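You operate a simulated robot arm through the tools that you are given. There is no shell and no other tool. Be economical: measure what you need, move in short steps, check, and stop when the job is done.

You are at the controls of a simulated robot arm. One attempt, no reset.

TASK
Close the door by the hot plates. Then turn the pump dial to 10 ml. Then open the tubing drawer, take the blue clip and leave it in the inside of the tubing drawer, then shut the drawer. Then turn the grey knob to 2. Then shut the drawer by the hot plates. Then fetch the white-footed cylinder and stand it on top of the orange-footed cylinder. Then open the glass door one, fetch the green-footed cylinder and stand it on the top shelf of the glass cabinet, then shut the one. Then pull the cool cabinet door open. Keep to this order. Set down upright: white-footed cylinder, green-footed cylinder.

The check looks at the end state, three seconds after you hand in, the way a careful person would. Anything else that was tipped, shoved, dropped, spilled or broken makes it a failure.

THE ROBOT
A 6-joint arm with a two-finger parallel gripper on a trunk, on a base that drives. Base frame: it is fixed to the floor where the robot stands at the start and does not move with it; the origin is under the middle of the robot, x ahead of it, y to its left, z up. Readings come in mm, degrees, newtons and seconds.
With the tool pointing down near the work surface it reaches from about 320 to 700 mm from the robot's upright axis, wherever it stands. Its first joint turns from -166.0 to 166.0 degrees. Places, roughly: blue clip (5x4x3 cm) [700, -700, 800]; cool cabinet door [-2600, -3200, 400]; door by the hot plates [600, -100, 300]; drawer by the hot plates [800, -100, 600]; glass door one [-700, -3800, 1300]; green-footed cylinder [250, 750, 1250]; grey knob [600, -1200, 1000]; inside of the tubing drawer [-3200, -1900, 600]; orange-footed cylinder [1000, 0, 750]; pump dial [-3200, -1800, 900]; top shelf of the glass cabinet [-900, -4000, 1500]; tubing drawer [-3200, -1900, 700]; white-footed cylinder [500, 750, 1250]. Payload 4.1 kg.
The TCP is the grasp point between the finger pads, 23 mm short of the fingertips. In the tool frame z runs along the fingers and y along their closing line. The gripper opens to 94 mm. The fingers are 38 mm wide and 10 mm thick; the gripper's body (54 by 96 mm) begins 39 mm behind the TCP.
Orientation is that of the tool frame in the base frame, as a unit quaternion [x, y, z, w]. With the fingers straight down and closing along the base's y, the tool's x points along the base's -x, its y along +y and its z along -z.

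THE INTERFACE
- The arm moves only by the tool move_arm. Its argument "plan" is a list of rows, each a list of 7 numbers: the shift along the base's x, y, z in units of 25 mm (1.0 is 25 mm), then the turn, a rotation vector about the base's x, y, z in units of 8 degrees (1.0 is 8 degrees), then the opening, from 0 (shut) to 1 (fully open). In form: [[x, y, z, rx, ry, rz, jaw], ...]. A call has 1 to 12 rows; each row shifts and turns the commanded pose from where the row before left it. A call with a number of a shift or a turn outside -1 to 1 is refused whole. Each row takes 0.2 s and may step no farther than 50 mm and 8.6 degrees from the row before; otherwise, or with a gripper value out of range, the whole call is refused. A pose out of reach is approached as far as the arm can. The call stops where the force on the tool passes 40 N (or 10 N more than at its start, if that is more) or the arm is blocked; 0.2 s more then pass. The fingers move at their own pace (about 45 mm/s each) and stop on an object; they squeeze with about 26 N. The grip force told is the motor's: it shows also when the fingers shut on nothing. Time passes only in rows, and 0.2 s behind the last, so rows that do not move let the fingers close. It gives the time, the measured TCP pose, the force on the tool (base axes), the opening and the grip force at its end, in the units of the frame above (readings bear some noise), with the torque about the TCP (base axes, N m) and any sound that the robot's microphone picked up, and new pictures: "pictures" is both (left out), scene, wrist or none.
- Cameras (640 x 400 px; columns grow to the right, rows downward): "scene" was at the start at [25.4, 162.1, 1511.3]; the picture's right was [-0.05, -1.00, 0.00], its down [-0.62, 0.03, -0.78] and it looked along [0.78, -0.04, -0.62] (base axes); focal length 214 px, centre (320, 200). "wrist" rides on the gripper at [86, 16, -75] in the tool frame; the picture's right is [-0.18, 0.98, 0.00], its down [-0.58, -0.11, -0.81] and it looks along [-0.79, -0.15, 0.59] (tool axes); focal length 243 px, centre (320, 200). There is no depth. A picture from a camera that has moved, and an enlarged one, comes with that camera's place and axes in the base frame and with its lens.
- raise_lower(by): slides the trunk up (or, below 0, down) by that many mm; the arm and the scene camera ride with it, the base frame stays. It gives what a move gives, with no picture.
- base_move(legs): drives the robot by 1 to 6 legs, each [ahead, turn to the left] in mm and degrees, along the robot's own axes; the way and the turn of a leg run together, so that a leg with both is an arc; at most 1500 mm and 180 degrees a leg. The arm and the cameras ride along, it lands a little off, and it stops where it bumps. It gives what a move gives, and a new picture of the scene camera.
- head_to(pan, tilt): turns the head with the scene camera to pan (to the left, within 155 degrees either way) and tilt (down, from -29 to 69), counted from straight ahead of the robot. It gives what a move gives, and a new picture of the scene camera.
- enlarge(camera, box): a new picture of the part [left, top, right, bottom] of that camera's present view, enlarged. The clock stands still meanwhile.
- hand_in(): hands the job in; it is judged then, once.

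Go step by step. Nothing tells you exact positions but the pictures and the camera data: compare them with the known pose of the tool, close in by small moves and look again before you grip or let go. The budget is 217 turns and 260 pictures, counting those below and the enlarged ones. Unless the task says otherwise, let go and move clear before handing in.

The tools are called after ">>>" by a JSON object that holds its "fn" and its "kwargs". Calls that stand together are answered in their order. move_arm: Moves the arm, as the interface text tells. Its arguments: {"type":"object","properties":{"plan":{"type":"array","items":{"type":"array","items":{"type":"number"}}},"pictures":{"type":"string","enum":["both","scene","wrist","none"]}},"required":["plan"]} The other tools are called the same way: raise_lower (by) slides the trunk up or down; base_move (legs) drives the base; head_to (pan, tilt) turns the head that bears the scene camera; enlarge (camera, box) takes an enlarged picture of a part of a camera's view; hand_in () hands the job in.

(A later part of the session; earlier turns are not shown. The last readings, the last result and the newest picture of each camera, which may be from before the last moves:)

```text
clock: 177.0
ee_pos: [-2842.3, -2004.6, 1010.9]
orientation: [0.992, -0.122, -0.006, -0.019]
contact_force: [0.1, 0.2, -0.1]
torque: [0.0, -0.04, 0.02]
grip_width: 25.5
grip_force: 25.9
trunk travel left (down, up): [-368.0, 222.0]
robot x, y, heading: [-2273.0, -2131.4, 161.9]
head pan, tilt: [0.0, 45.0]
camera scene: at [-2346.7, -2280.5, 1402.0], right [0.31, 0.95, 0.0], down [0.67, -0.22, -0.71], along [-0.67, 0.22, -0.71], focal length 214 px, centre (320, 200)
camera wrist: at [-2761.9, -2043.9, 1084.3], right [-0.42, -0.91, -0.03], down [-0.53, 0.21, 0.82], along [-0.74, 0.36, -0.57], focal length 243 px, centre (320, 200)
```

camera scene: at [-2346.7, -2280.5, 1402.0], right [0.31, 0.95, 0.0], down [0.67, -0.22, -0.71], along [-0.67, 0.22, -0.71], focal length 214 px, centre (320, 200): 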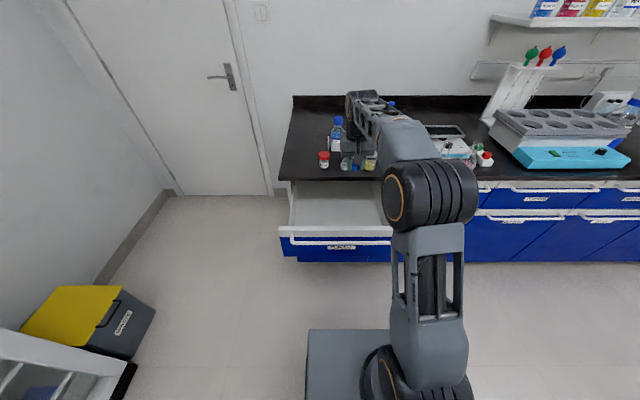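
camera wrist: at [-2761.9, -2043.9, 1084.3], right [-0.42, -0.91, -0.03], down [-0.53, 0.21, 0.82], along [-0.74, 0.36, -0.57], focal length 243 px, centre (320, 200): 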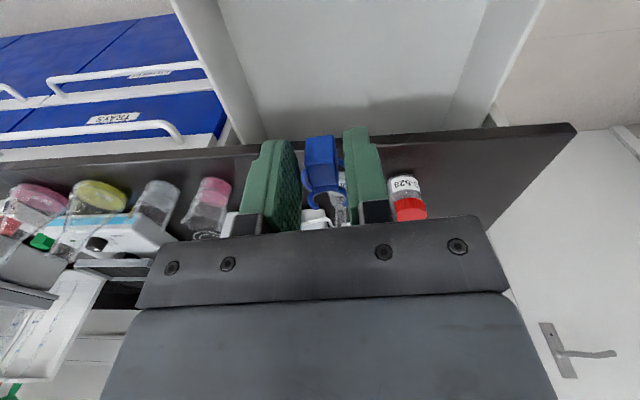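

>>> {"fn": "move_arm", "kwargs": {"plan": [[-0.9, 0.2, -1, 0, 0, 0, 0], [-0.1, 0, -1, 0, 0, 0, 0], [0, 0, -1, 0, 0, 0, 0], [0, 0, -1, 0, 0, 0, 0], [0, 0, -1, 0, 0, 0, 0], [0, 0, -1, 0, 0, 0, 0], [0, 0, -1, 0, 0, 0, 0], [0, 0, -1, 0, 0, 0, 0]]}}

```text
clock: 178.8
ee_pos: [-2868.7, -2000.7, 812.6]
orientation: [0.992, -0.121, -0.005, -0.019]
contact_force: [0.6, -0.1, 0.3]
torque: [-0.01, -0.03, 0.02]
grip_width: 25.5
grip_force: 26.4
trunk travel left (down, up): [-368.0, 222.0]
robot x, y, heading: [-2277.8, -2129.5, 162.0]
head pan, tilt: [0.0, 45.0]
camera scene: at [-2346.7, -2280.5, 1402.0], right [0.31, 0.95, 0.0], down [0.67, -0.22, -0.71], along [-0.67, 0.22, -0.71], focal length 214 px, centre (320, 200)
camera wrist: at [-2788.3, -2040.1, 884.7], right [-0.42, -0.91, -0.03], down [-0.53, 0.21, 0.82], along [-0.74, 0.36, -0.57], focal length 243 px, centre (320, 200)
```

scene: 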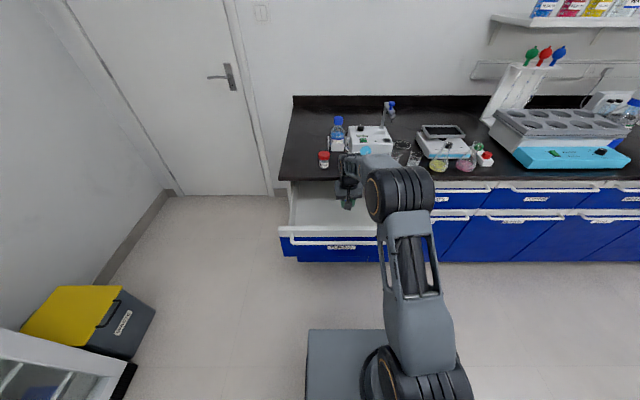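
wrist: 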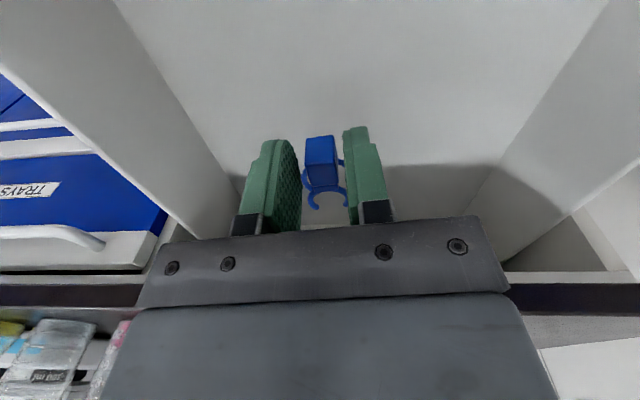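

>>> {"fn": "move_arm", "kwargs": {"plan": [[0, 0, -1, 0, 0, 0, 0], [0, 0, -1, 0, 0, 0, 0], [0, 0, -0.6, 0, 0, 0, 0], [0, 0, -0.5, 0, 0, 0, 0]]}}

```text
clock: 179.8
ee_pos: [-2869.4, -2000.8, 735.3]
orientation: [0.992, -0.121, -0.005, -0.02]
contact_force: [-0.4, -0.3, -0.6]
torque: [0.01, -0.01, 0.0]
grip_width: 25.5
grip_force: 25.9
trunk travel left (down, up): [-368.0, 222.0]
robot x, y, heading: [-2274.5, -2126.8, 161.9]
head pan, tilt: [0.0, 45.0]
camera scene: at [-2346.7, -2280.5, 1402.0], right [0.31, 0.95, 0.0], down [0.67, -0.22, -0.71], along [-0.67, 0.22, -0.71], focal length 214 px, centre (320, 200)
camera wrist: at [-2789.2, -2039.9, 807.1], right [-0.42, -0.91, -0.03], down [-0.53, 0.21, 0.82], along [-0.74, 0.36, -0.57], focal length 243 px, centre (320, 200)
```

scene: 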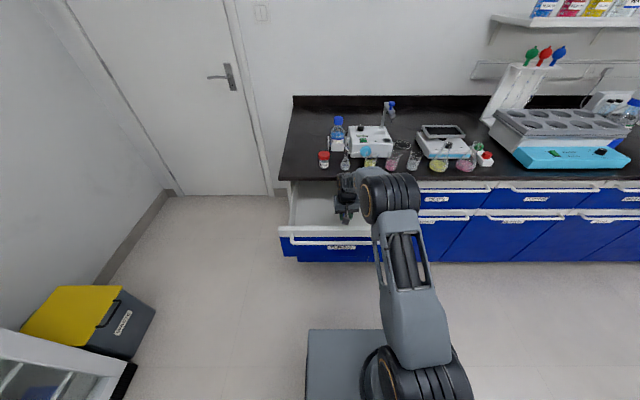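
wrist: 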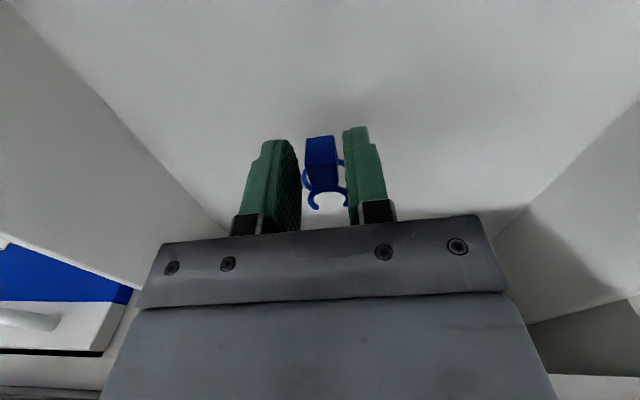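

>>> {"fn": "move_arm", "kwargs": {"plan": [[0, 0, -0.5, 0, 0, 0, 0], [0, 0, -0.5, 0, 0, 0, 0], [0, 0, -0.5, 0, 0, 0, 0]]}}

```text
clock: 180.2
ee_pos: [-2869.8, -1999.7, 724.0]
orientation: [0.992, -0.122, -0.007, -0.019]
contact_force: [-0.5, 0.5, -0.1]
torque: [-0.02, 0.0, 0.04]
grip_width: 25.5
grip_force: 26.2
trunk travel left (down, up): [-368.0, 222.0]
robot x, y, heading: [-2271.9, -2127.5, 161.8]
head pan, tilt: [0.0, 45.0]
stopped in row 2: the force on the tool passed its limit at 45 N (the readings are from after the stop); the commanded pose is now the measured one
camera scene: at [-2347.4, -2280.4, 1401.7], right [0.31, 0.95, 0.0], down [0.67, -0.22, -0.71], along [-0.67, 0.22, -0.71], focal length 214 px, centre (320, 200)
camera wrist: at [-2790.8, -2039.5, 796.4], right [-0.42, -0.91, -0.03], down [-0.53, 0.21, 0.82], along [-0.74, 0.36, -0.57], focal length 243 px, centre (320, 200)
```

scene: 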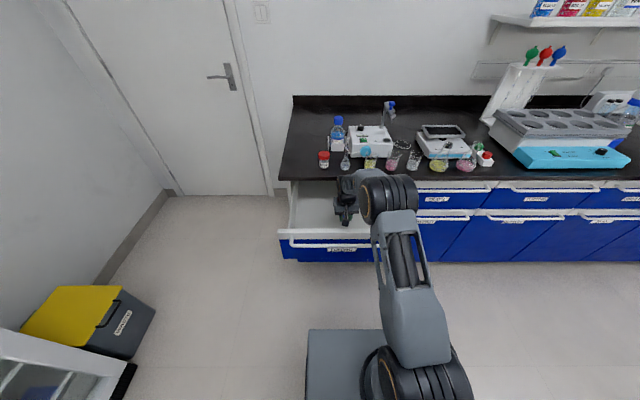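
wrist: 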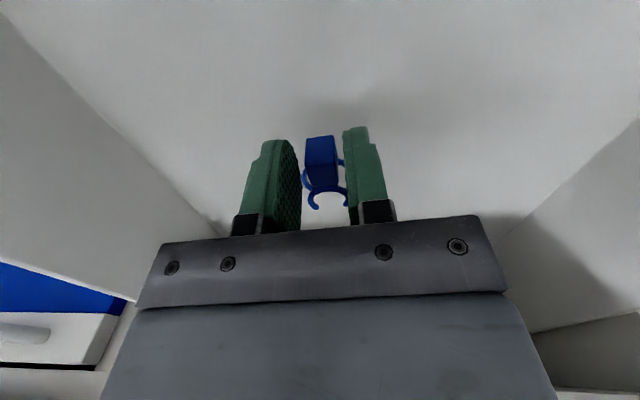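

Contact: the clip is on the drawer floor. Release and rise.

>>> {"fn": "move_arm", "kwargs": {"plan": [[0, 0, 0, 0, 0, 0, 0.6], [0, 0, 0, 0, 0, 0, 0.6], [0, 0, 0, 0, 0, 0, 0.6], [0, 0, 1, 0, 0, 0, 0.6], [0, 0, 1, 0, 0, 0, 0.6], [0, 0, 1, 0, 0, 0, 0.6], [0, 0, 1, 0, 0, 0, 0.6], [0, 0, 1, 0, 0, 0, 0.6], [0, 0, 1, 0, 0, 0, 0.6], [0, 0, 1, 0, 0, 0, 0.6], [0, 0, 1, 0, 0, 0, 0.6]]}}

```text
clock: 182.6
ee_pos: [-2869.3, -2000.0, 923.0]
orientation: [0.992, -0.122, -0.007, -0.019]
contact_force: [0.3, 0.6, -1.4]
torque: [-0.04, 0.01, 0.02]
grip_width: 56.7
grip_force: 0.1
trunk travel left (down, up): [-368.0, 222.0]
robot x, y, heading: [-2272.5, -2128.3, 162.0]
head pan, tilt: [0.0, 45.0]
camera scene: at [-2346.8, -2280.4, 1402.0], right [0.31, 0.95, 0.0], down [0.67, -0.22, -0.71], along [-0.67, 0.22, -0.71], focal length 214 px, centre (320, 200)
camera wrist: at [-2789.7, -2039.3, 995.8], right [-0.42, -0.91, -0.03], down [-0.53, 0.21, 0.82], along [-0.74, 0.36, -0.57], focal length 243 px, centre (320, 200)
```

scene: 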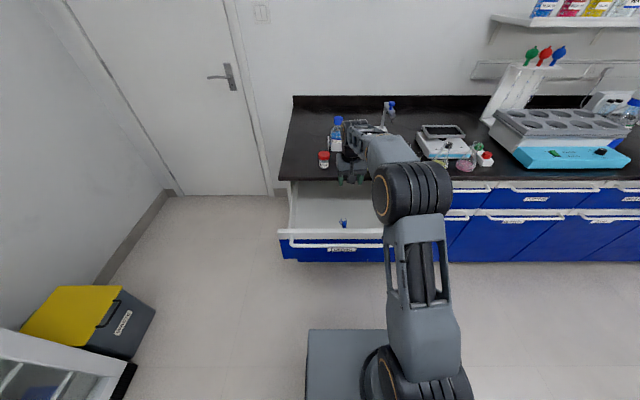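
wrist: 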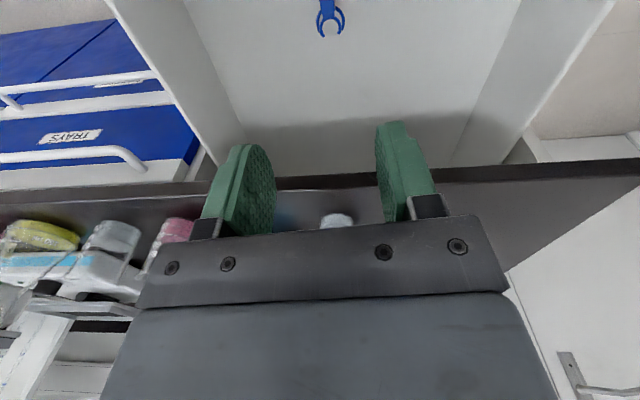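

The clip lies in the drawer. Now I back off, tilt the closed fingers forward and come in front of the drawer handle to push it shut.

>>> {"fn": "base_move", "kwargs": {"legs": [[-150, 0]]}}

>>> {"fn": "move_arm", "kwargs": {"plan": [[0.8, -0.55, 0, 0.29, 0.89, 0, 0], [0.8, -0.55, 0, 0.29, 0.89, 0, 0], [0.8, -0.55, 0, 0.29, 0.89, 0, 0], [0.8, -0.55, 0, 0.29, 0.89, 0, 0], [0.6, -0.2, -1, 0.29, 0.89, 0, 0], [0, 0, -1, 0.29, 0.89, 0, 0], [0, 0, -1, 0, 0, 0, 0], [0, 0, -1, 0, 0, 0, 0], [0, 0, -1, 0, 0, 0, 0], [0, 0, -0.9, 0, 0, 0, 0]]}}

```text
clock: 184.0
ee_pos: [-2727.4, -2046.5, 923.3]
orientation: [0.993, -0.12, -0.007, -0.018]
contact_force: [-0.9, -0.5, -0.5]
torque: [0.01, -0.01, 0.0]
grip_width: 56.4
grip_force: 0.0
trunk travel left (down, up): [-368.0, 222.0]
robot x, y, heading: [-2134.2, -2172.9, 162.0]
head pan, tilt: [0.0, 45.0]
camera scene: at [-2204.3, -2326.6, 1402.0], right [0.31, 0.95, 0.0], down [0.67, -0.22, -0.71], along [-0.67, 0.22, -0.71], focal length 214 px, centre (320, 200)
```

scene: 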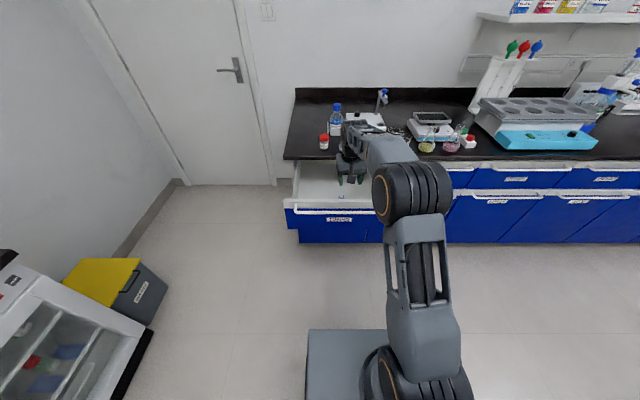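

```text
clock: 186.2
ee_pos: [-2633.8, -2107.4, 774.6]
orientation: [0.912, -0.118, -0.382, -0.092]
contact_force: [-0.3, 0.1, -0.3]
torque: [-0.01, 0.04, 0.05]
grip_width: 0.1
grip_force: 25.6
trunk travel left (down, up): [-368.0, 222.0]
robot x, y, heading: [-2129.8, -2176.0, 162.2]
head pan, tilt: [0.0, 45.0]
camera scene: at [-2204.1, -2326.6, 1402.0], right [0.31, 0.95, 0.0], down [0.67, -0.22, -0.71], along [-0.67, 0.22, -0.71], focal length 214 px, centre (320, 200)
camera wrist: at [-2529.5, -2154.5, 763.1], right [-0.4, -0.91, 0.06], down [0.18, -0.02, 0.98], along [-0.9, 0.41, 0.17], focal length 243 px, centre (320, 200)
```

scene: 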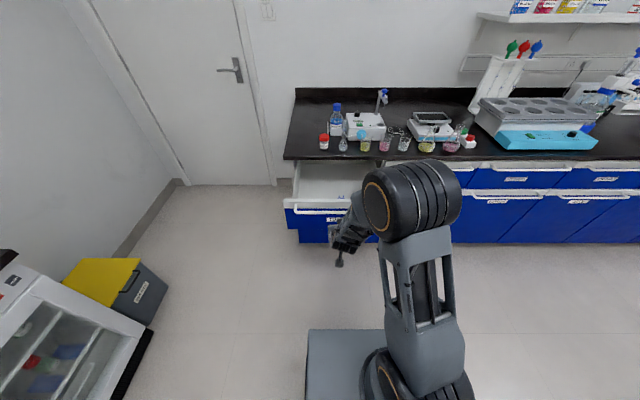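
wrist: 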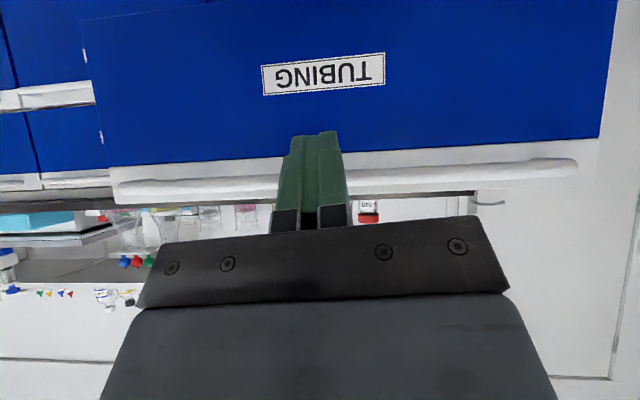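

I reduce the tilt so the fingers' front faces push the bar squarely, then drive forward.

>>> {"fn": "move_arm", "kwargs": {"plan": [[0, -0.2, 0, -0.29, -0.89, 0, 0], [0, -0.2, 0, -0.29, -0.89, 0, 0], [0, -0.2, 0, -0.29, -0.89, 0, 0]], "pictures": "none"}}

>>> {"fn": "base_move", "kwargs": {"legs": [[200, 0]]}}

```text
clock: 187.0
ee_pos: [-2632.2, -2114.7, 775.0]
orientation: [0.96, -0.124, -0.238, -0.075]
contact_force: [0.3, 0.1, 0.4]
torque: [-0.01, -0.01, -0.05]
grip_width: 0.2
grip_force: 25.8
out of reach, approached as far as the arm can: row 3
trunk travel left (down, up): [-368.0, 222.0]
robot x, y, heading: [-2135.4, -2179.5, 162.1]
head pan, tilt: [0.0, 45.0]
```

```text
clock: 188.6
ee_pos: [-2821.2, -2055.9, 774.4]
orientation: [0.96, -0.123, -0.238, -0.076]
contact_force: [-0.2, 0.5, 0.2]
torque: [-0.03, 0.0, -0.02]
grip_width: 0.0
grip_force: 26.0
trunk travel left (down, up): [-368.0, 222.0]
robot x, y, heading: [-2323.6, -2114.3, 162.5]
head pan, tilt: [0.0, 45.0]
camera scene: at [-2393.7, -2266.0, 1402.0], right [0.3, 0.95, 0.0], down [0.67, -0.21, -0.71], along [-0.67, 0.21, -0.71], focal length 214 px, centre (320, 200)
```

scene: 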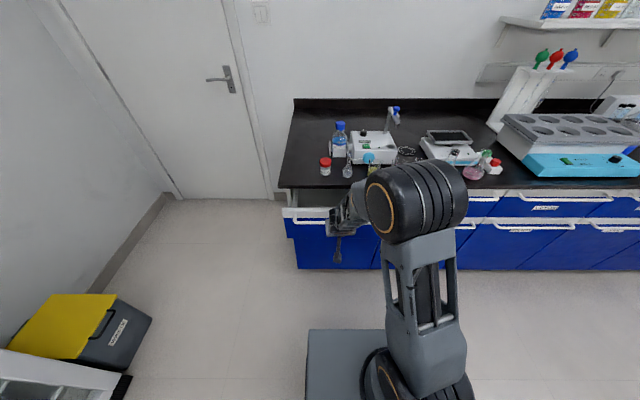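

>>> {"fn": "base_move", "kwargs": {"legs": [[75, 0]]}}

>>> {"fn": "move_arm", "kwargs": {"plan": [[-0.48, 0.155, 0, 0, 0, 0, 0], [-0.48, 0.155, 0, 0, 0, 0, 0], [-0.48, 0.155, 0, 0, 0, 0, 0], [-0.48, 0.155, 0, 0, 0, 0, 0], [-0.48, 0.155, 0, 0, 0, 0, 0]]}}

```text
clock: 189.6
ee_pos: [-2894.6, -2033.1, 773.7]
orientation: [0.96, -0.122, -0.239, -0.075]
contact_force: [-0.2, -0.2, 0.0]
torque: [0.0, -0.02, 0.02]
grip_width: 0.0
grip_force: 26.0
trunk travel left (down, up): [-368.0, 222.0]
robot x, y, heading: [-2396.0, -2088.7, 162.5]
head pan, tilt: [0.0, 45.0]
camera scene: at [-2465.7, -2243.2, 1402.0], right [0.3, 0.95, 0.0], down [0.67, -0.21, -0.71], along [-0.67, 0.21, -0.71], focal length 214 px, centre (320, 200)
```

scene: 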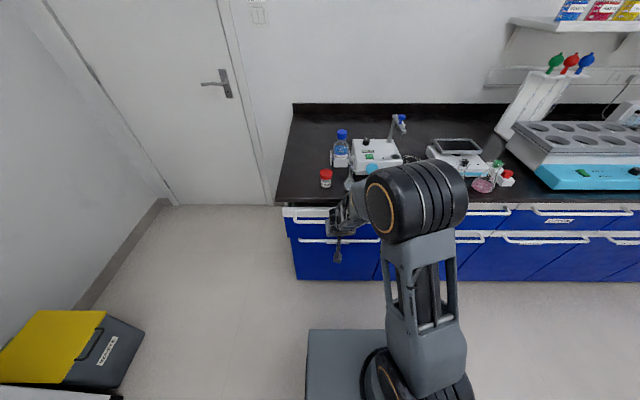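

```text
clock: 190.9
ee_pos: [-2944.1, -2016.3, 773.1]
orientation: [0.962, -0.122, -0.232, -0.077]
contact_force: [22.0, -5.5, 17.9]
torque: [0.34, 0.47, -0.27]
grip_width: 0.1
grip_force: 25.4
trunk travel left (down, up): [-368.0, 222.0]
robot x, y, heading: [-2393.6, -2093.9, 162.7]
head pan, tilt: [0.0, 45.0]
stopped in row 5: the force on the tool passed its limit at 56 N (the readings are from after the stop); the commanded pose is now the measured one
camera scene: at [-2460.9, -2244.3, 1402.5], right [0.3, 0.95, 0.0], down [0.67, -0.21, -0.71], along [-0.68, 0.21, -0.71], focal length 214 px, centre (320, 200)
camera wrist: at [-2843.7, -2064.9, 796.2], right [-0.43, -0.91, -0.01], down [-0.13, 0.05, 0.99], along [-0.9, 0.42, -0.14], focal length 243 px, centre (320, 200)
```

scene: 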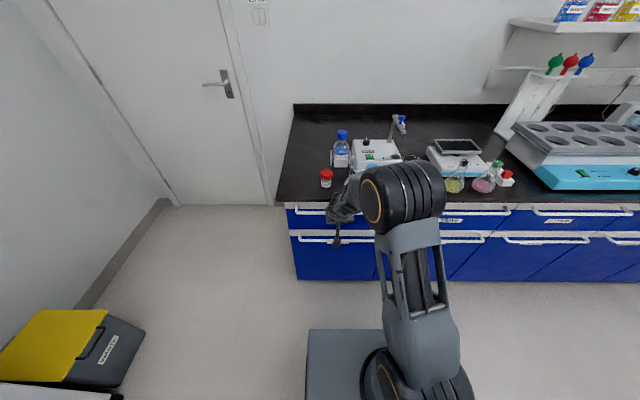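
wrist: 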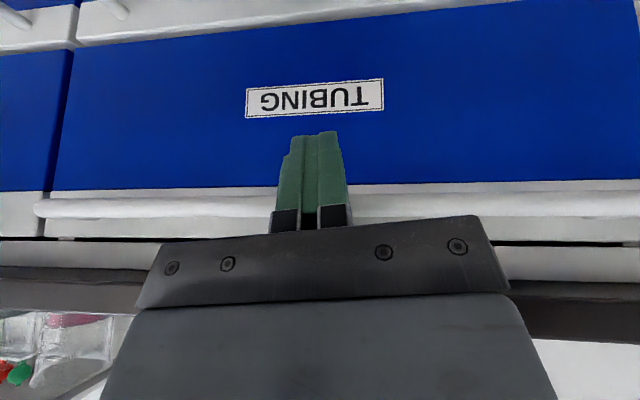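

The drawer is shut (56 N stop, bar back at its closed place). I back off and check.

>>> {"fn": "move_arm", "kwargs": {"plan": [[0.48, -0.155, 0, 0, 0, 0, 0], [0.9, -0.3, 0, 0, 0, 0, 0], [0.9, -0.3, 0, 0, 0, 0, 0]], "pictures": "none"}}

>>> {"fn": "base_move", "kwargs": {"legs": [[-350, 0]]}}

>>> {"fn": "enlarge", "kwargs": {"camera": "scene", "box": [260, 80, 500, 230]}}

```text
clock: 191.7
ee_pos: [-2891.0, -2034.8, 768.9]
orientation: [0.962, -0.122, -0.231, -0.076]
contact_force: [-0.7, 0.3, 0.3]
torque: [0.0, -0.02, -0.02]
grip_width: 0.2
grip_force: 25.6
trunk travel left (down, up): [-368.0, 222.0]
robot x, y, heading: [-2395.4, -2089.5, 162.8]
head pan, tilt: [0.0, 45.0]
```

```text
clock: 194.0
ee_pos: [-2552.8, -2138.5, 769.7]
orientation: [0.962, -0.125, -0.231, -0.078]
contact_force: [0.0, -0.2, -0.5]
torque: [0.02, -0.01, 0.01]
grip_width: 0.0
grip_force: 26.4
trunk travel left (down, up): [-368.0, 222.0]
robot x, y, heading: [-2060.2, -2202.7, 162.3]
head pan, tilt: [0.0, 45.0]
camera scene: at [-2128.9, -2350.2, 1402.0], right [0.31, 0.95, 0.0], down [0.67, -0.22, -0.71], along [-0.67, 0.22, -0.71], focal length 214 px, centre (320, 200)
```

scene: 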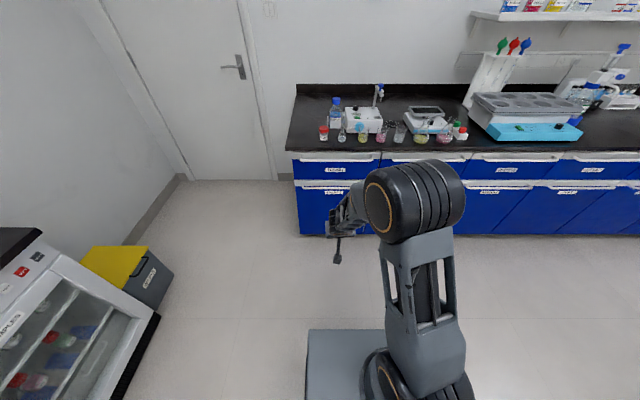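

```text
2.67 times, centred on (380, 155) of scene
camera zoom: at [-2128.9, -2350.2, 1402.0], right [0.31, 0.95, 0.0], down [0.67, -0.22, -0.71], along [-0.67, 0.22, -0.71], focal length 572 px, centre (160, 320)
```

zoom: 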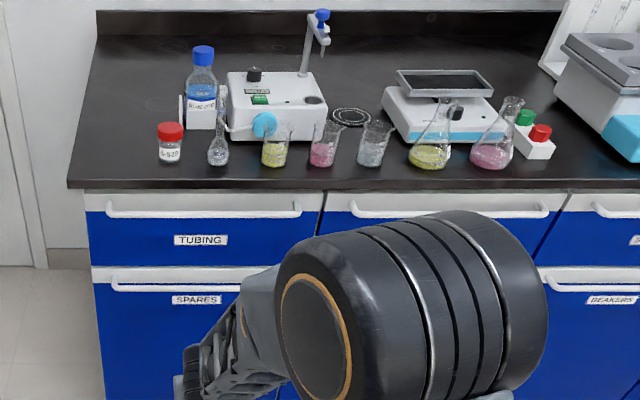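

All fine. Next, the grey knob near (600, -1200, 1000). I tuck and raise the arm and drive there.

>>> {"fn": "move_arm", "kwargs": {"plan": [[0.3, -0.1, 1, -0.29, -0.89, 0, 0], [0.3, -0.1, 1, -0.29, -0.89, 0, 0], [0.3, -0.1, 1, -0.29, -0.89, 0, 0], [0, 0, 1, 0, 0, 0, 0], [0, 0, 1, 0, 0, 0, 0], [0, 0, 1, 0, 0, 0, 0], [0, 0, 1, 0, 0, 0, 0]], "pictures": "none"}}

>>> {"fn": "raise_lower", "kwargs": {"by": 200}}

>>> {"fn": "base_move", "kwargs": {"legs": [[0, -157.3], [1256, 0], [0, 47], [1000, 0]]}}

```text
clock: 195.6
ee_pos: [-2530.0, -2146.9, 945.3]
orientation: [0.991, -0.122, -0.041, -0.042]
contact_force: [0.2, 0.1, 0.1]
torque: [0.01, 0.02, 0.01]
grip_width: 0.0
grip_force: 25.3
trunk travel left (down, up): [-368.0, 222.0]
robot x, y, heading: [-2059.4, -2197.4, 162.1]
head pan, tilt: [0.0, 45.0]
```

```text
clock: 197.7
ee_pos: [-2529.7, -2148.1, 1144.3]
orientation: [0.991, -0.122, -0.041, -0.043]
contact_force: [0.5, 0.5, -0.3]
torque: [0.01, -0.01, 0.02]
grip_width: 0.0
grip_force: 26.0
trunk travel left (down, up): [-568.0, 22.0]
robot x, y, heading: [-2059.1, -2197.6, 162.1]
head pan, tilt: [0.0, 45.0]
```

```text
clock: 217.5
ee_pos: [14.2, -811.7, 1143.9]
orientation: [-0.476, 0.878, -0.01, 0.058]
contact_force: [0.0, -0.3, -0.2]
torque: [-0.01, -0.01, -0.04]
grip_width: 0.0
grip_force: 26.2
trunk travel left (down, up): [-568.0, 22.0]
robot x, y, heading: [-186.3, -1245.4, 53.0]
head pan, tilt: [0.0, 45.0]
camera scene: at [-307.8, -1125.9, 1602.0], right [0.8, -0.6, 0.0], down [-0.42, -0.57, -0.71], along [0.42, 0.57, -0.71], focal length 214 px, centre (320, 200)
```

scene: 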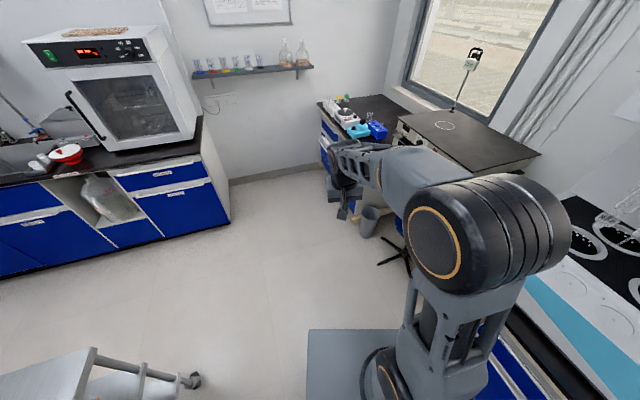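

>>> {"fn": "base_move", "kwargs": {"legs": [[0, -71]]}}

>>> {"fn": "head_to", "kwargs": {"pan": 0, "tilt": 32}}

```text
clock: 221.1
ee_pos: [285.1, -1304.1, 1144.7]
orientation: [0.133, 0.989, -0.042, 0.04]
contact_force: [-0.4, 0.9, 0.0]
torque: [-0.02, 0.01, 0.01]
grip_width: 0.0
grip_force: 26.0
trunk travel left (down, up): [-568.0, 22.0]
robot x, y, heading: [-190.0, -1243.7, -19.2]
head pan, tilt: [0.0, 45.0]
camera scene: at [-113.0, -1092.6, 1602.0], right [-0.33, -0.95, 0.0], down [-0.67, 0.23, -0.71], along [0.67, -0.23, -0.71], focal length 214 px, centre (320, 200)
```

scene: 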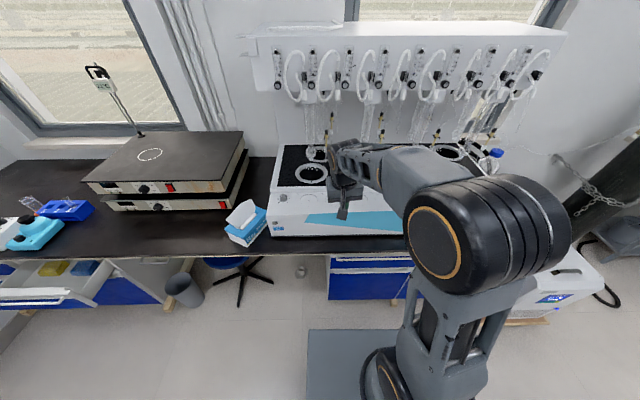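

```text
clock: 221.8
ee_pos: [283.7, -1304.4, 1143.8]
orientation: [0.134, 0.989, -0.042, 0.04]
contact_force: [0.2, 0.0, 0.3]
torque: [-0.01, -0.02, -0.04]
grip_width: 0.1
grip_force: 25.6
trunk travel left (down, up): [-568.0, 22.0]
robot x, y, heading: [-186.7, -1246.2, -18.7]
head pan, tilt: [0.0, 32.0]
camera scene: at [-105.2, -1095.2, 1621.4], right [-0.33, -0.95, 0.0], down [-0.5, 0.17, -0.85], along [0.8, -0.28, -0.53], focal length 214 px, centre (320, 200)
```

scene: 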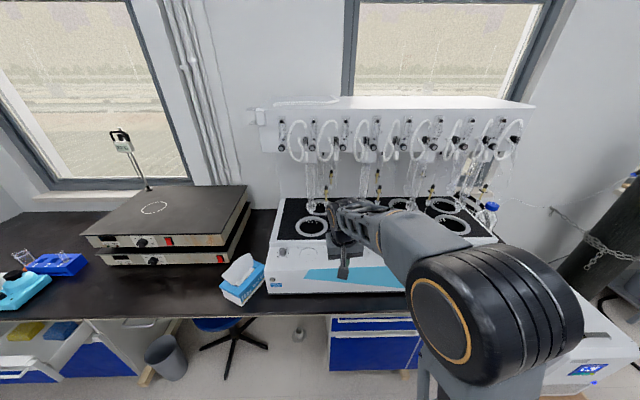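

>>> {"fn": "enlarge", "kwargs": {"camera": "scene", "box": [255, 225, 335, 275]}}

>>> {"fn": "enlarge", "kwargs": {"camera": "scene", "box": [210, 190, 530, 390]}}

```text
8.00 times, centred on (295, 250) of scene
camera zoom: at [-105.2, -1095.2, 1621.4], right [-0.33, -0.95, 0.0], down [-0.5, 0.17, -0.85], along [0.8, -0.28, -0.53], focal length 1716 px, centre (520, -200)
```

zoom: 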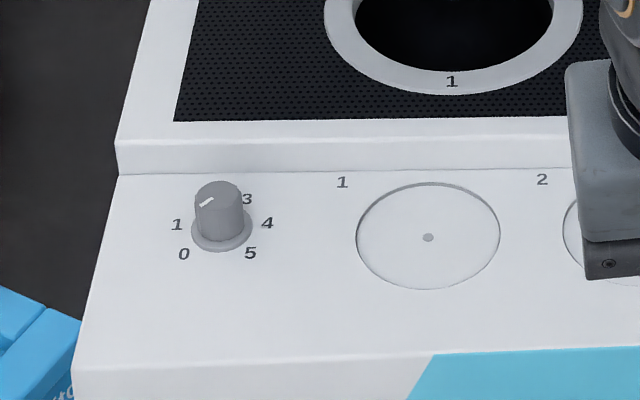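

```text
2.00 times, centred on (370, 290) of scene
camera zoom: at [-105.2, -1095.2, 1621.4], right [-0.33, -0.95, 0.0], down [-0.5, 0.17, -0.85], along [0.8, -0.28, -0.53], focal length 429 px, centre (220, 20)
```

zoom: 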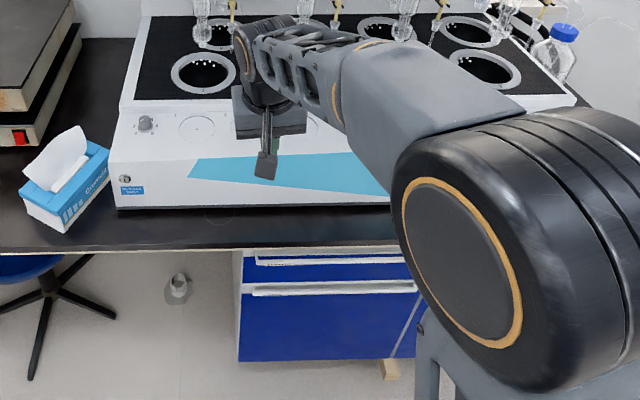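

The grey knob (vertical axis, scale 0–5) stands at 0 on the white digester. I shift the robot left to be in front of it.

>>> {"fn": "base_move", "kwargs": {"legs": [[0, 70], [255, 0], [0, -70]]}}

>>> {"fn": "head_to", "kwargs": {"pan": 0, "tilt": 48}}

>>> {"fn": "move_arm", "kwargs": {"plan": [[0, 0, 0, 0, 0, 0, 0.6]], "pictures": "wrist"}}

```text
clock: 229.9
ee_pos: [445.0, -1105.6, 1145.4]
orientation: [0.139, 0.989, -0.043, 0.04]
contact_force: [-0.1, 0.2, 0.7]
torque: [0.0, 0.0, 0.0]
grip_width: 0.1
grip_force: 25.9
trunk travel left (down, up): [-568.0, 22.0]
robot x, y, heading: [-25.3, -1037.2, -19.9]
head pan, tilt: [0.0, 32.0]
camera scene: at [58.1, -891.5, 1621.5], right [-0.34, -0.94, 0.0], down [-0.5, 0.18, -0.85], along [0.8, -0.29, -0.53], focal length 214 px, centre (320, 200)
```

scene: 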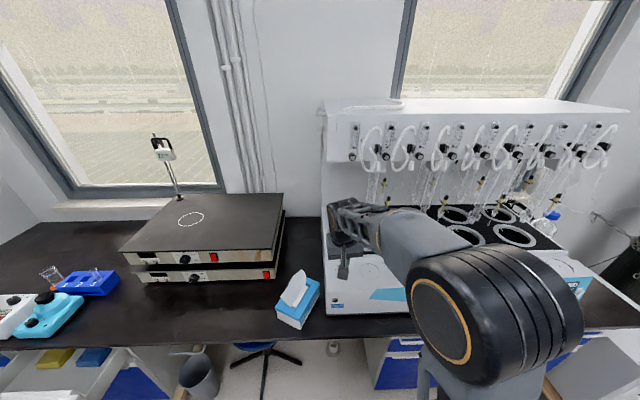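

```text
clock: 230.7
ee_pos: [445.8, -1106.1, 1145.1]
orientation: [0.139, 0.989, -0.042, 0.04]
contact_force: [-0.1, -0.1, 0.5]
torque: [-0.02, -0.03, 0.03]
grip_width: 0.1
grip_force: 26.5
trunk travel left (down, up): [-568.0, 22.0]
robot x, y, heading: [-25.3, -1041.4, -19.8]
head pan, tilt: [0.0, 48.0]
camera scene: at [47.9, -887.7, 1597.9], right [-0.34, -0.94, 0.0], down [-0.7, 0.25, -0.67], along [0.63, -0.23, -0.74], focal length 214 px, centre (320, 200)
```

scene: 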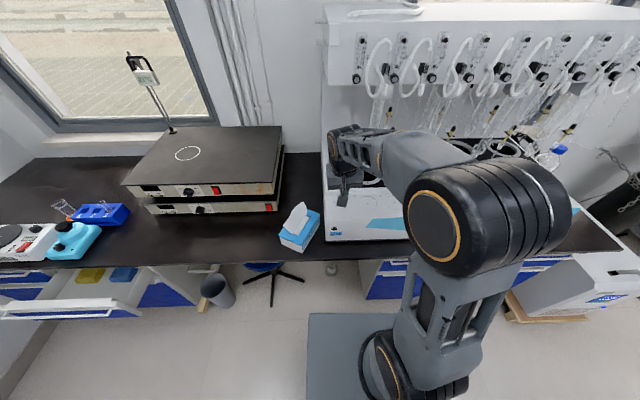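

```text
clock: 231.1
ee_pos: [445.0, -1105.2, 1143.3]
orientation: [0.139, 0.989, -0.043, 0.04]
contact_force: [0.2, 0.7, 0.9]
torque: [0.02, 0.0, 0.0]
grip_width: 32.6
grip_force: 0.1
trunk travel left (down, up): [-568.0, 22.0]
robot x, y, heading: [-27.2, -1041.5, -19.4]
head pan, tilt: [0.0, 48.0]
camera wrist: at [361.3, -1059.5, 1209.7], right [0.45, 0.89, -0.05], down [0.47, -0.19, 0.86], along [0.76, -0.41, -0.51], focal length 243 px, centre (320, 200)
```

wrist: 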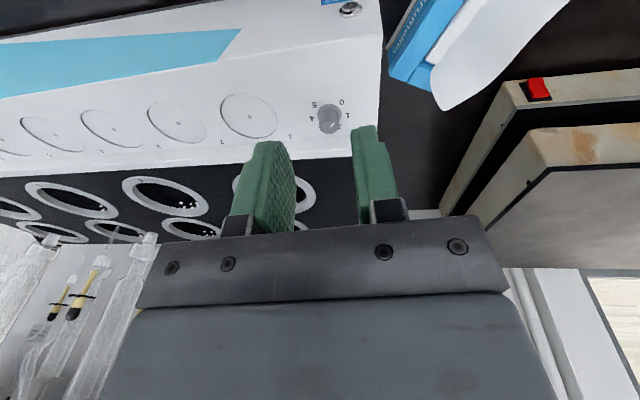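

>>> {"fn": "move_arm", "kwargs": {"plan": [[0.45, -0.2, 0, 0.32, 0.89, 0, 0.5], [0.45, -0.2, 0, 0.32, 0.89, 0, 0.5], [0.45, -0.2, 0, 0.32, 0.89, 0, 0.5], [0.45, -0.2, 0, 0.32, 0.89, 0, 0.5], [0.2, -0.1, 0, 0.32, 0.89, 0, 0.5]], "pictures": "wrist"}}

```text
clock: 232.2
ee_pos: [495.7, -1128.6, 1143.5]
orientation: [0.123, 0.952, 0.027, -0.28]
contact_force: [-0.3, 0.0, -0.1]
torque: [0.01, 0.01, -0.03]
grip_width: 47.1
grip_force: 0.1
trunk travel left (down, up): [-568.0, 22.0]
robot x, y, heading: [-30.9, -1042.6, -19.4]
head pan, tilt: [0.0, 48.0]
camera wrist: at [468.1, -1102.9, 1253.4], right [0.39, 0.91, -0.12], down [0.87, -0.33, 0.37], along [0.3, -0.25, -0.92], focal length 243 px, centre (320, 200)
```

wrist: 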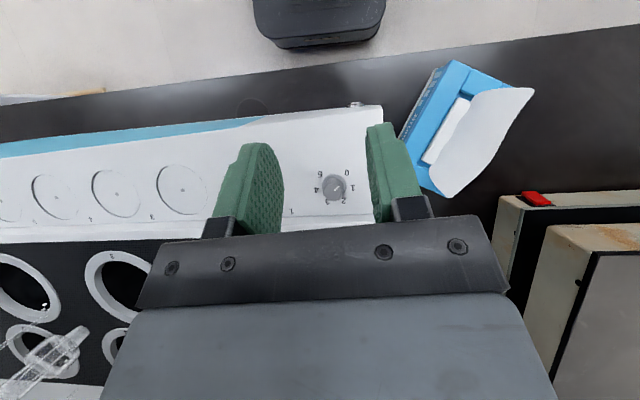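

>>> {"fn": "enlarge", "kwargs": {"camera": "wrist", "box": [302, 167, 366, 207]}}

```text
10.00 times, centred on (334, 187) of wrist
camera zoom: at [468.1, -1102.9, 1253.4], right [0.39, 0.91, -0.12], down [0.87, -0.33, 0.37], along [0.3, -0.25, -0.92], focal length 2426 px, centre (180, 330)
```

zoom: 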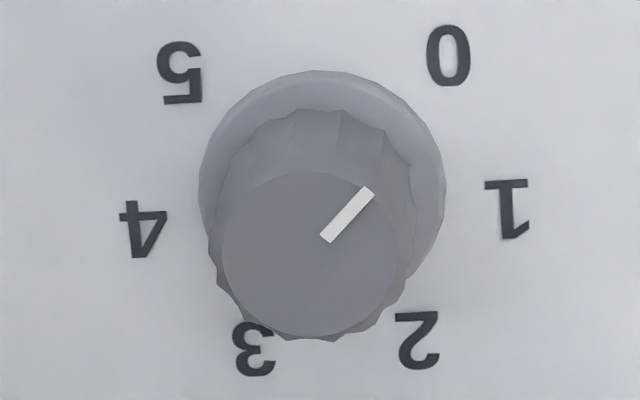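

Pointer at 0, and 2 is about 104° clockwise. The knob top is about (567, -1164, 945). I set the tool upright over it, pre-turned 52° counter-clockwise.

>>> {"fn": "move_arm", "kwargs": {"plan": [[0.71, -0.35, 0, -0.32, -0.89, 0, 0.55], [0.71, -0.35, 0, -0.32, -0.89, 0, 0.55], [0.71, -0.35, 0, -0.32, -0.89, 0, 0.55], [0.71, -0.36, 0, -0.32, -0.89, 0, 0.55], [0, 0, 0, -0.1, -0.28, 0, 0.55], [0, 0, -0.5, 0, 0, 1, 0.55], [0, 0, -0.5, 0, 0, 1, 0.55], [0, 0, -0.5, 0, 0, 1, 0.55], [0, 0, -0.5, 0, 0, 1, 0.55], [0, 0, -0.5, 0, 0, 1, 0.55], [0, 0, -0.5, 0, 0, 1, 0.55], [0, 0, 0, 0, 0, 0.5, 0.55]], "pictures": "wrist"}}

```text
clock: 234.8
ee_pos: [566.2, -1163.5, 1068.0]
orientation: [-0.311, 0.95, -0.032, 0.01]
contact_force: [-0.9, 0.7, 0.8]
torque: [0.02, 0.0, 0.0]
grip_width: 51.7
grip_force: 0.0
trunk travel left (down, up): [-568.0, 22.0]
robot x, y, heading: [-26.2, -1041.3, -19.6]
head pan, tilt: [0.0, 48.0]
camera wrist: at [483.8, -1197.8, 1142.0], right [-0.43, 0.9, -0.06], down [0.5, 0.3, 0.81], along [0.75, 0.32, -0.58], focal length 243 px, centre (320, 200)
```

wrist: 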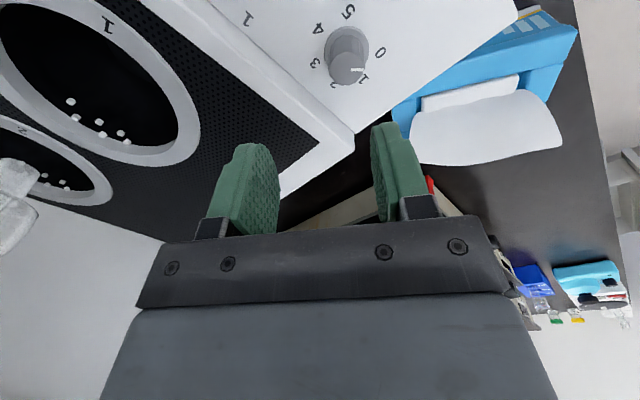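

>>> {"fn": "move_arm", "kwargs": {"plan": [[-0.2, 0.1, -0.7, 0, 0, 0, 0.55], [-0.2, 0.1, -0.7, 0, 0, 0, 0.55]], "pictures": "wrist"}}

```text
clock: 235.4
ee_pos: [555.4, -1158.0, 1033.8]
orientation: [-0.311, 0.95, -0.031, 0.011]
contact_force: [-0.4, 0.4, -0.2]
torque: [0.01, 0.02, -0.03]
grip_width: 52.0
grip_force: 0.1
trunk travel left (down, up): [-568.0, 22.0]
robot x, y, heading: [-26.8, -1047.2, -19.5]
head pan, tilt: [0.0, 48.0]
camera wrist: at [473.2, -1192.4, 1108.0], right [-0.43, 0.9, -0.07], down [0.5, 0.3, 0.81], along [0.75, 0.32, -0.58], focal length 243 px, centre (320, 200)
```

wrist: 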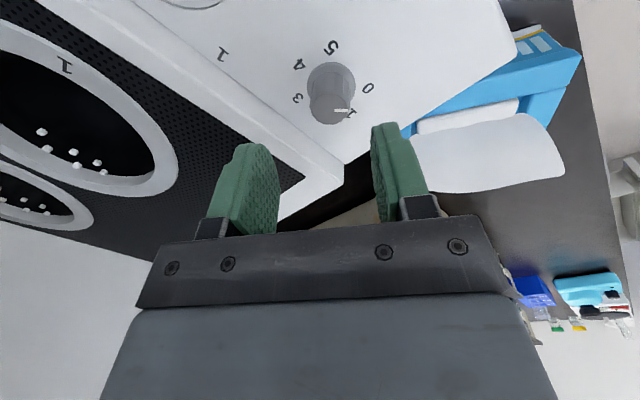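

Triangulating gives the knob top at (553, -1157, 980). I descend around it.

>>> {"fn": "move_arm", "kwargs": {"plan": [[-0.08, 0.04, -1, 0, 0, 0, 0.5], [0, 0, -0.7, 0, 0, 0, 0.5]], "pictures": "wrist"}}

```text
clock: 236.1
ee_pos: [553.6, -1155.4, 992.4]
orientation: [-0.311, 0.95, -0.032, 0.011]
contact_force: [0.4, -0.3, 0.4]
torque: [0.02, 0.01, 0.01]
grip_width: 46.8
grip_force: 0.0
trunk travel left (down, up): [-568.0, 22.0]
robot x, y, heading: [-25.8, -1039.6, -19.5]
head pan, tilt: [0.0, 48.0]
camera wrist: at [471.4, -1190.3, 1065.7], right [-0.43, 0.9, -0.07], down [0.5, 0.3, 0.81], along [0.75, 0.32, -0.58], focal length 243 px, centre (320, 200)
```

wrist: 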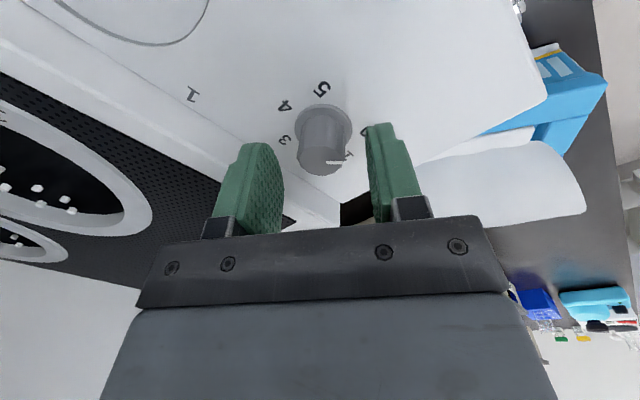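

>>> {"fn": "move_arm", "kwargs": {"plan": [[-0.1, -0.05, -0.28, 0, 0, 0, 0.5], [0, 0, 0, 0, 0, 0, 0.15], [0, 0, 0, 0, 0, 0, 0.15], [0, 0, 0, 0, 0, 0, 0.1], [0, 0, 0, 0, 0, 0, 0.1]], "pictures": "wrist"}}

```text
clock: 237.2
ee_pos: [552.3, -1158.0, 985.0]
orientation: [-0.311, 0.95, -0.032, 0.009]
contact_force: [-1.2, 2.4, 0.6]
torque: [0.86, 0.31, 0.04]
grip_width: 24.8
grip_force: 45.0
trunk travel left (down, up): [-568.0, 22.0]
robot x, y, heading: [-28.0, -1039.6, -19.7]
head pan, tilt: [0.0, 48.0]
camera wrist: at [468.8, -1191.3, 1059.0], right [-0.43, 0.9, -0.06], down [0.5, 0.3, 0.81], along [0.75, 0.32, -0.58], focal length 243 px, centre (320, 200)
```

wrist: 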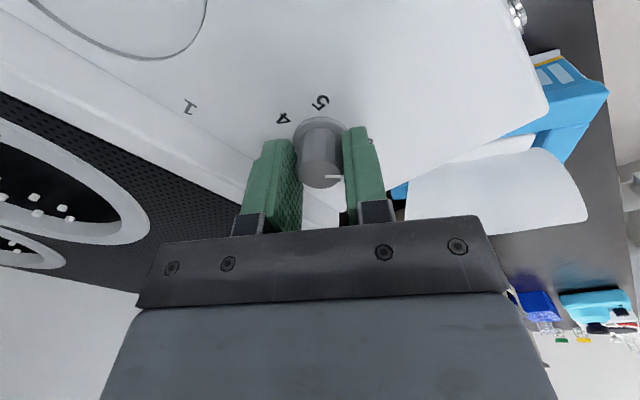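

Gripped at 24.8 mm. Turning clockwise.

>>> {"fn": "move_arm", "kwargs": {"plan": [[0, 0, 0, 0, 0, -1, 0.1], [0, 0, 0, 0, 0, -1, 0.1], [0, 0, 0, 0, 0, -1, 0.1], [0, 0, 0, 0, 0, -1, 0.1], [0, 0, 0, 0, 0, -1, 0.1], [0, 0, 0, 0, 0, -1, 0.1]], "pictures": "none"}}

>>> {"fn": "move_arm", "kwargs": {"plan": [[0, 0, 0, 0, 0, -1, 0.1], [0, 0, 0, 0, 0, -1, 0.1], [0, 0, 0, 0, 0, -1, 0.1], [0, 0, 0, 0, 0, -1, 0.1], [0, 0, 0, 0, 0, -1, 0.1], [0, 0, 0, 0, 0, -1, 0.1], [0, 0, 0, 0, 0, -1, 0.1]], "pictures": "wrist"}}

```text
clock: 238.7
ee_pos: [552.4, -1156.4, 983.8]
orientation: [0.103, 0.994, -0.033, -0.002]
contact_force: [4.3, 14.9, 5.8]
torque: [1.09, 0.33, 0.0]
grip_width: 24.4
grip_force: 45.3
trunk travel left (down, up): [-568.0, 22.0]
robot x, y, heading: [-24.1, -1038.9, -19.5]
head pan, tilt: [0.0, 48.0]
```

```text
clock: 240.2
ee_pos: [553.3, -1155.3, 985.6]
orientation: [0.558, 0.829, -0.027, -0.017]
contact_force: [16.2, 16.6, 12.7]
torque: [0.62, -1.0, -0.01]
grip_width: 24.6
grip_force: 44.5
trunk travel left (down, up): [-568.0, 22.0]
robot x, y, heading: [-26.7, -1041.2, -19.5]
head pan, tilt: [0.0, 48.0]
camera wrist: at [539.5, -1068.0, 1058.7], right [0.98, 0.2, -0.06], down [0.16, -0.56, 0.81], along [0.13, -0.81, -0.58], focal length 243 px, centre (320, 200)
```

wrist: 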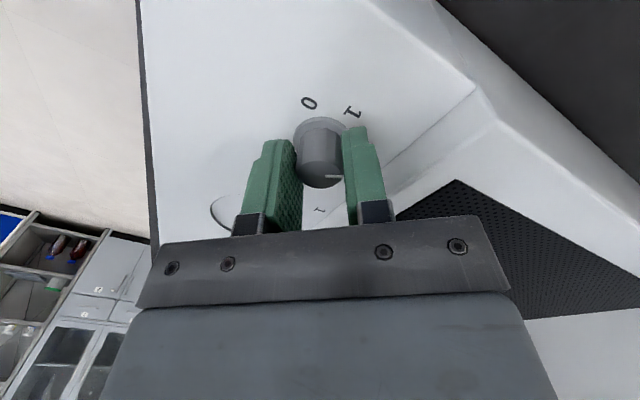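

>>> {"fn": "move_arm", "kwargs": {"plan": [[0, 0, 0, 0, 0, 0, 0.5], [0, 0, 0, 0, 0, 0, 0.5], [0, 0, 1, 0, 0, 0, 0.5], [0, 0, 1, 0, 0, 0, 0.5], [0, 0, 1, 0, 0, 0, 0.5], [0, 0, 1, 0, 0, 0, 0.5]], "pictures": "wrist"}}

>>> {"fn": "enlarge", "kwargs": {"camera": "wrist", "box": [280, 0, 376, 60]}}

```text
clock: 241.7
ee_pos: [551.6, -1158.0, 1085.5]
orientation: [0.557, 0.83, -0.027, -0.019]
contact_force: [0.0, 0.9, 0.7]
torque: [0.03, 0.0, -0.02]
grip_width: 47.0
grip_force: 0.0
trunk travel left (down, up): [-568.0, 22.0]
robot x, y, heading: [-21.5, -1035.5, -19.7]
head pan, tilt: [0.0, 48.0]
camera wrist: at [537.6, -1070.6, 1158.0], right [0.98, 0.2, -0.07], down [0.17, -0.56, 0.81], along [0.13, -0.8, -0.58], focal length 243 px, centre (320, 200)
```

wrist: 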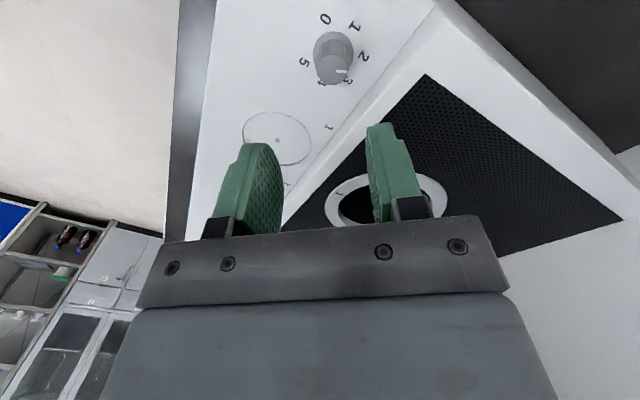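

```text
6.67 times, centred on (328, 30) of wrist
camera zoom: at [537.6, -1070.6, 1158.0], right [0.98, 0.2, -0.07], down [0.17, -0.56, 0.81], along [0.13, -0.8, -0.58], focal length 1618 px, centre (267, 1333)
```

zoom: 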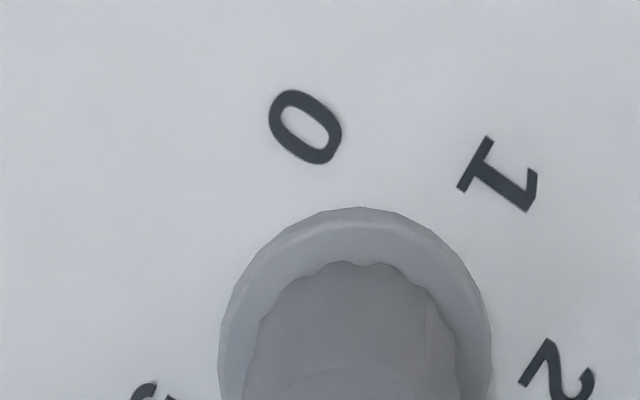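

>>> {"fn": "enlarge", "kwargs": {"camera": "wrist", "box": [270, 0, 398, 80]}}

>>> {"fn": "enlarge", "kwargs": {"camera": "scene", "box": [310, 150, 406, 210]}}

```text
5.00 times, centred on (334, 40) of wrist
camera zoom: at [537.6, -1070.6, 1158.0], right [0.98, 0.2, -0.07], down [0.17, -0.56, 0.81], along [0.13, -0.8, -0.58], focal length 1213 px, centre (250, 1000)
```

zoom: 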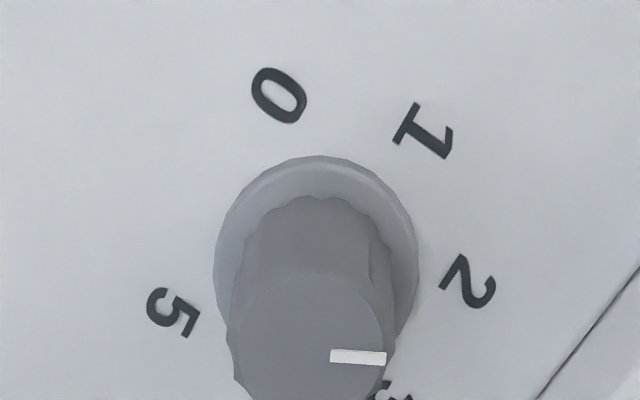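

```text
6.67 times, centred on (358, 180) of scene
camera zoom: at [47.8, -887.5, 1597.8], right [-0.34, -0.94, 0.0], down [-0.7, 0.25, -0.67], along [0.63, -0.23, -0.74], focal length 1430 px, centre (67, 333)
```

zoom: 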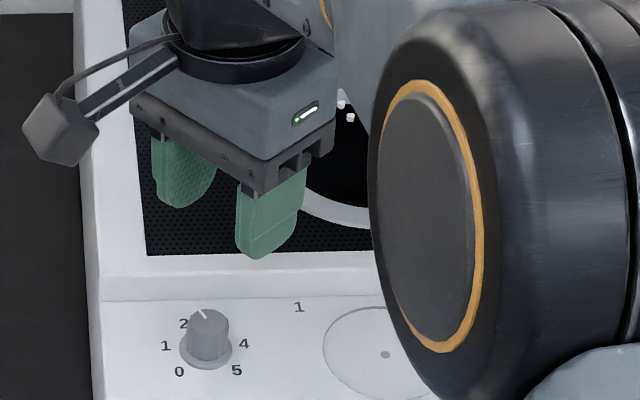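

The pointer looks near 2; I return the tool to neutral and take a top view to verify.

>>> {"fn": "move_arm", "kwargs": {"plan": [[0, 0, 0, 0, 0, 1, 0.5], [0, 0, 0, 0, 0, 1, 0.5], [0, 0, 0, 0, 0, 1, 0.5], [0, 0, 0, 0, 0, 1, 0.5], [0, 0, 0, 0, 0, 1, 0.5], [0, 0, 0, 0, 0, 1, 0.5], [-0.7, 0.3, 0.5, 0.32, 0.89, 0, 0.5], [-0.7, 0.3, 0.5, 0.32, 0.89, 0, 0.5], [-0.7, 0.3, 0.5, 0.32, 0.89, 0, 0.5], [-0.4, 0.2, 0.5, 0.32, 0.89, 0, 0.5]], "pictures": "wrist"}}

```text
clock: 243.8
ee_pos: [490.2, -1130.8, 1135.4]
orientation: [0.157, 0.951, 0.014, -0.265]
contact_force: [-0.6, 0.0, 0.1]
torque: [-0.01, -0.04, -0.02]
grip_width: 46.9
grip_force: 0.1
trunk travel left (down, up): [-568.0, 22.0]
robot x, y, heading: [-26.6, -1036.4, -19.6]
head pan, tilt: [0.0, 48.0]
camera wrist: at [461.4, -1098.1, 1242.6], right [0.45, 0.88, -0.15], down [0.84, -0.36, 0.41], along [0.3, -0.31, -0.9], focal length 243 px, centre (320, 200)
```

wrist: 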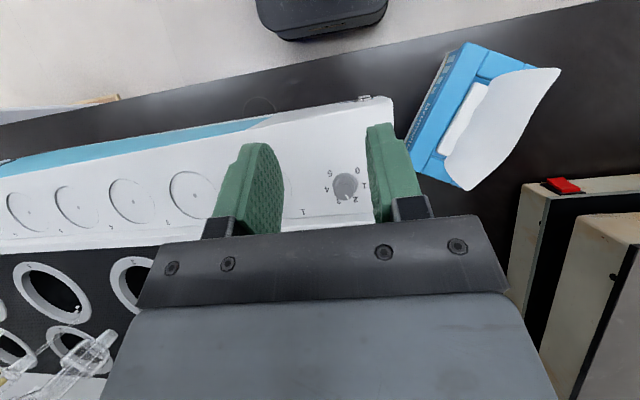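

>>> {"fn": "enlarge", "kwargs": {"camera": "wrist", "box": [313, 166, 377, 206]}}

```text
10.00 times, centred on (345, 186) of wrist
camera zoom: at [461.4, -1098.1, 1242.6], right [0.45, 0.88, -0.15], down [0.84, -0.36, 0.41], along [0.3, -0.31, -0.9], focal length 2426 px, centre (70, 340)
```

zoom: 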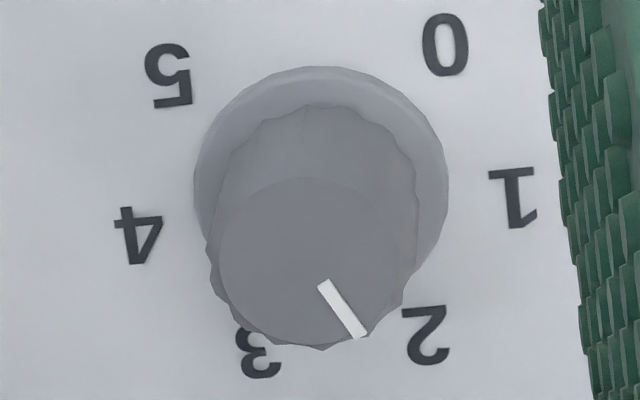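

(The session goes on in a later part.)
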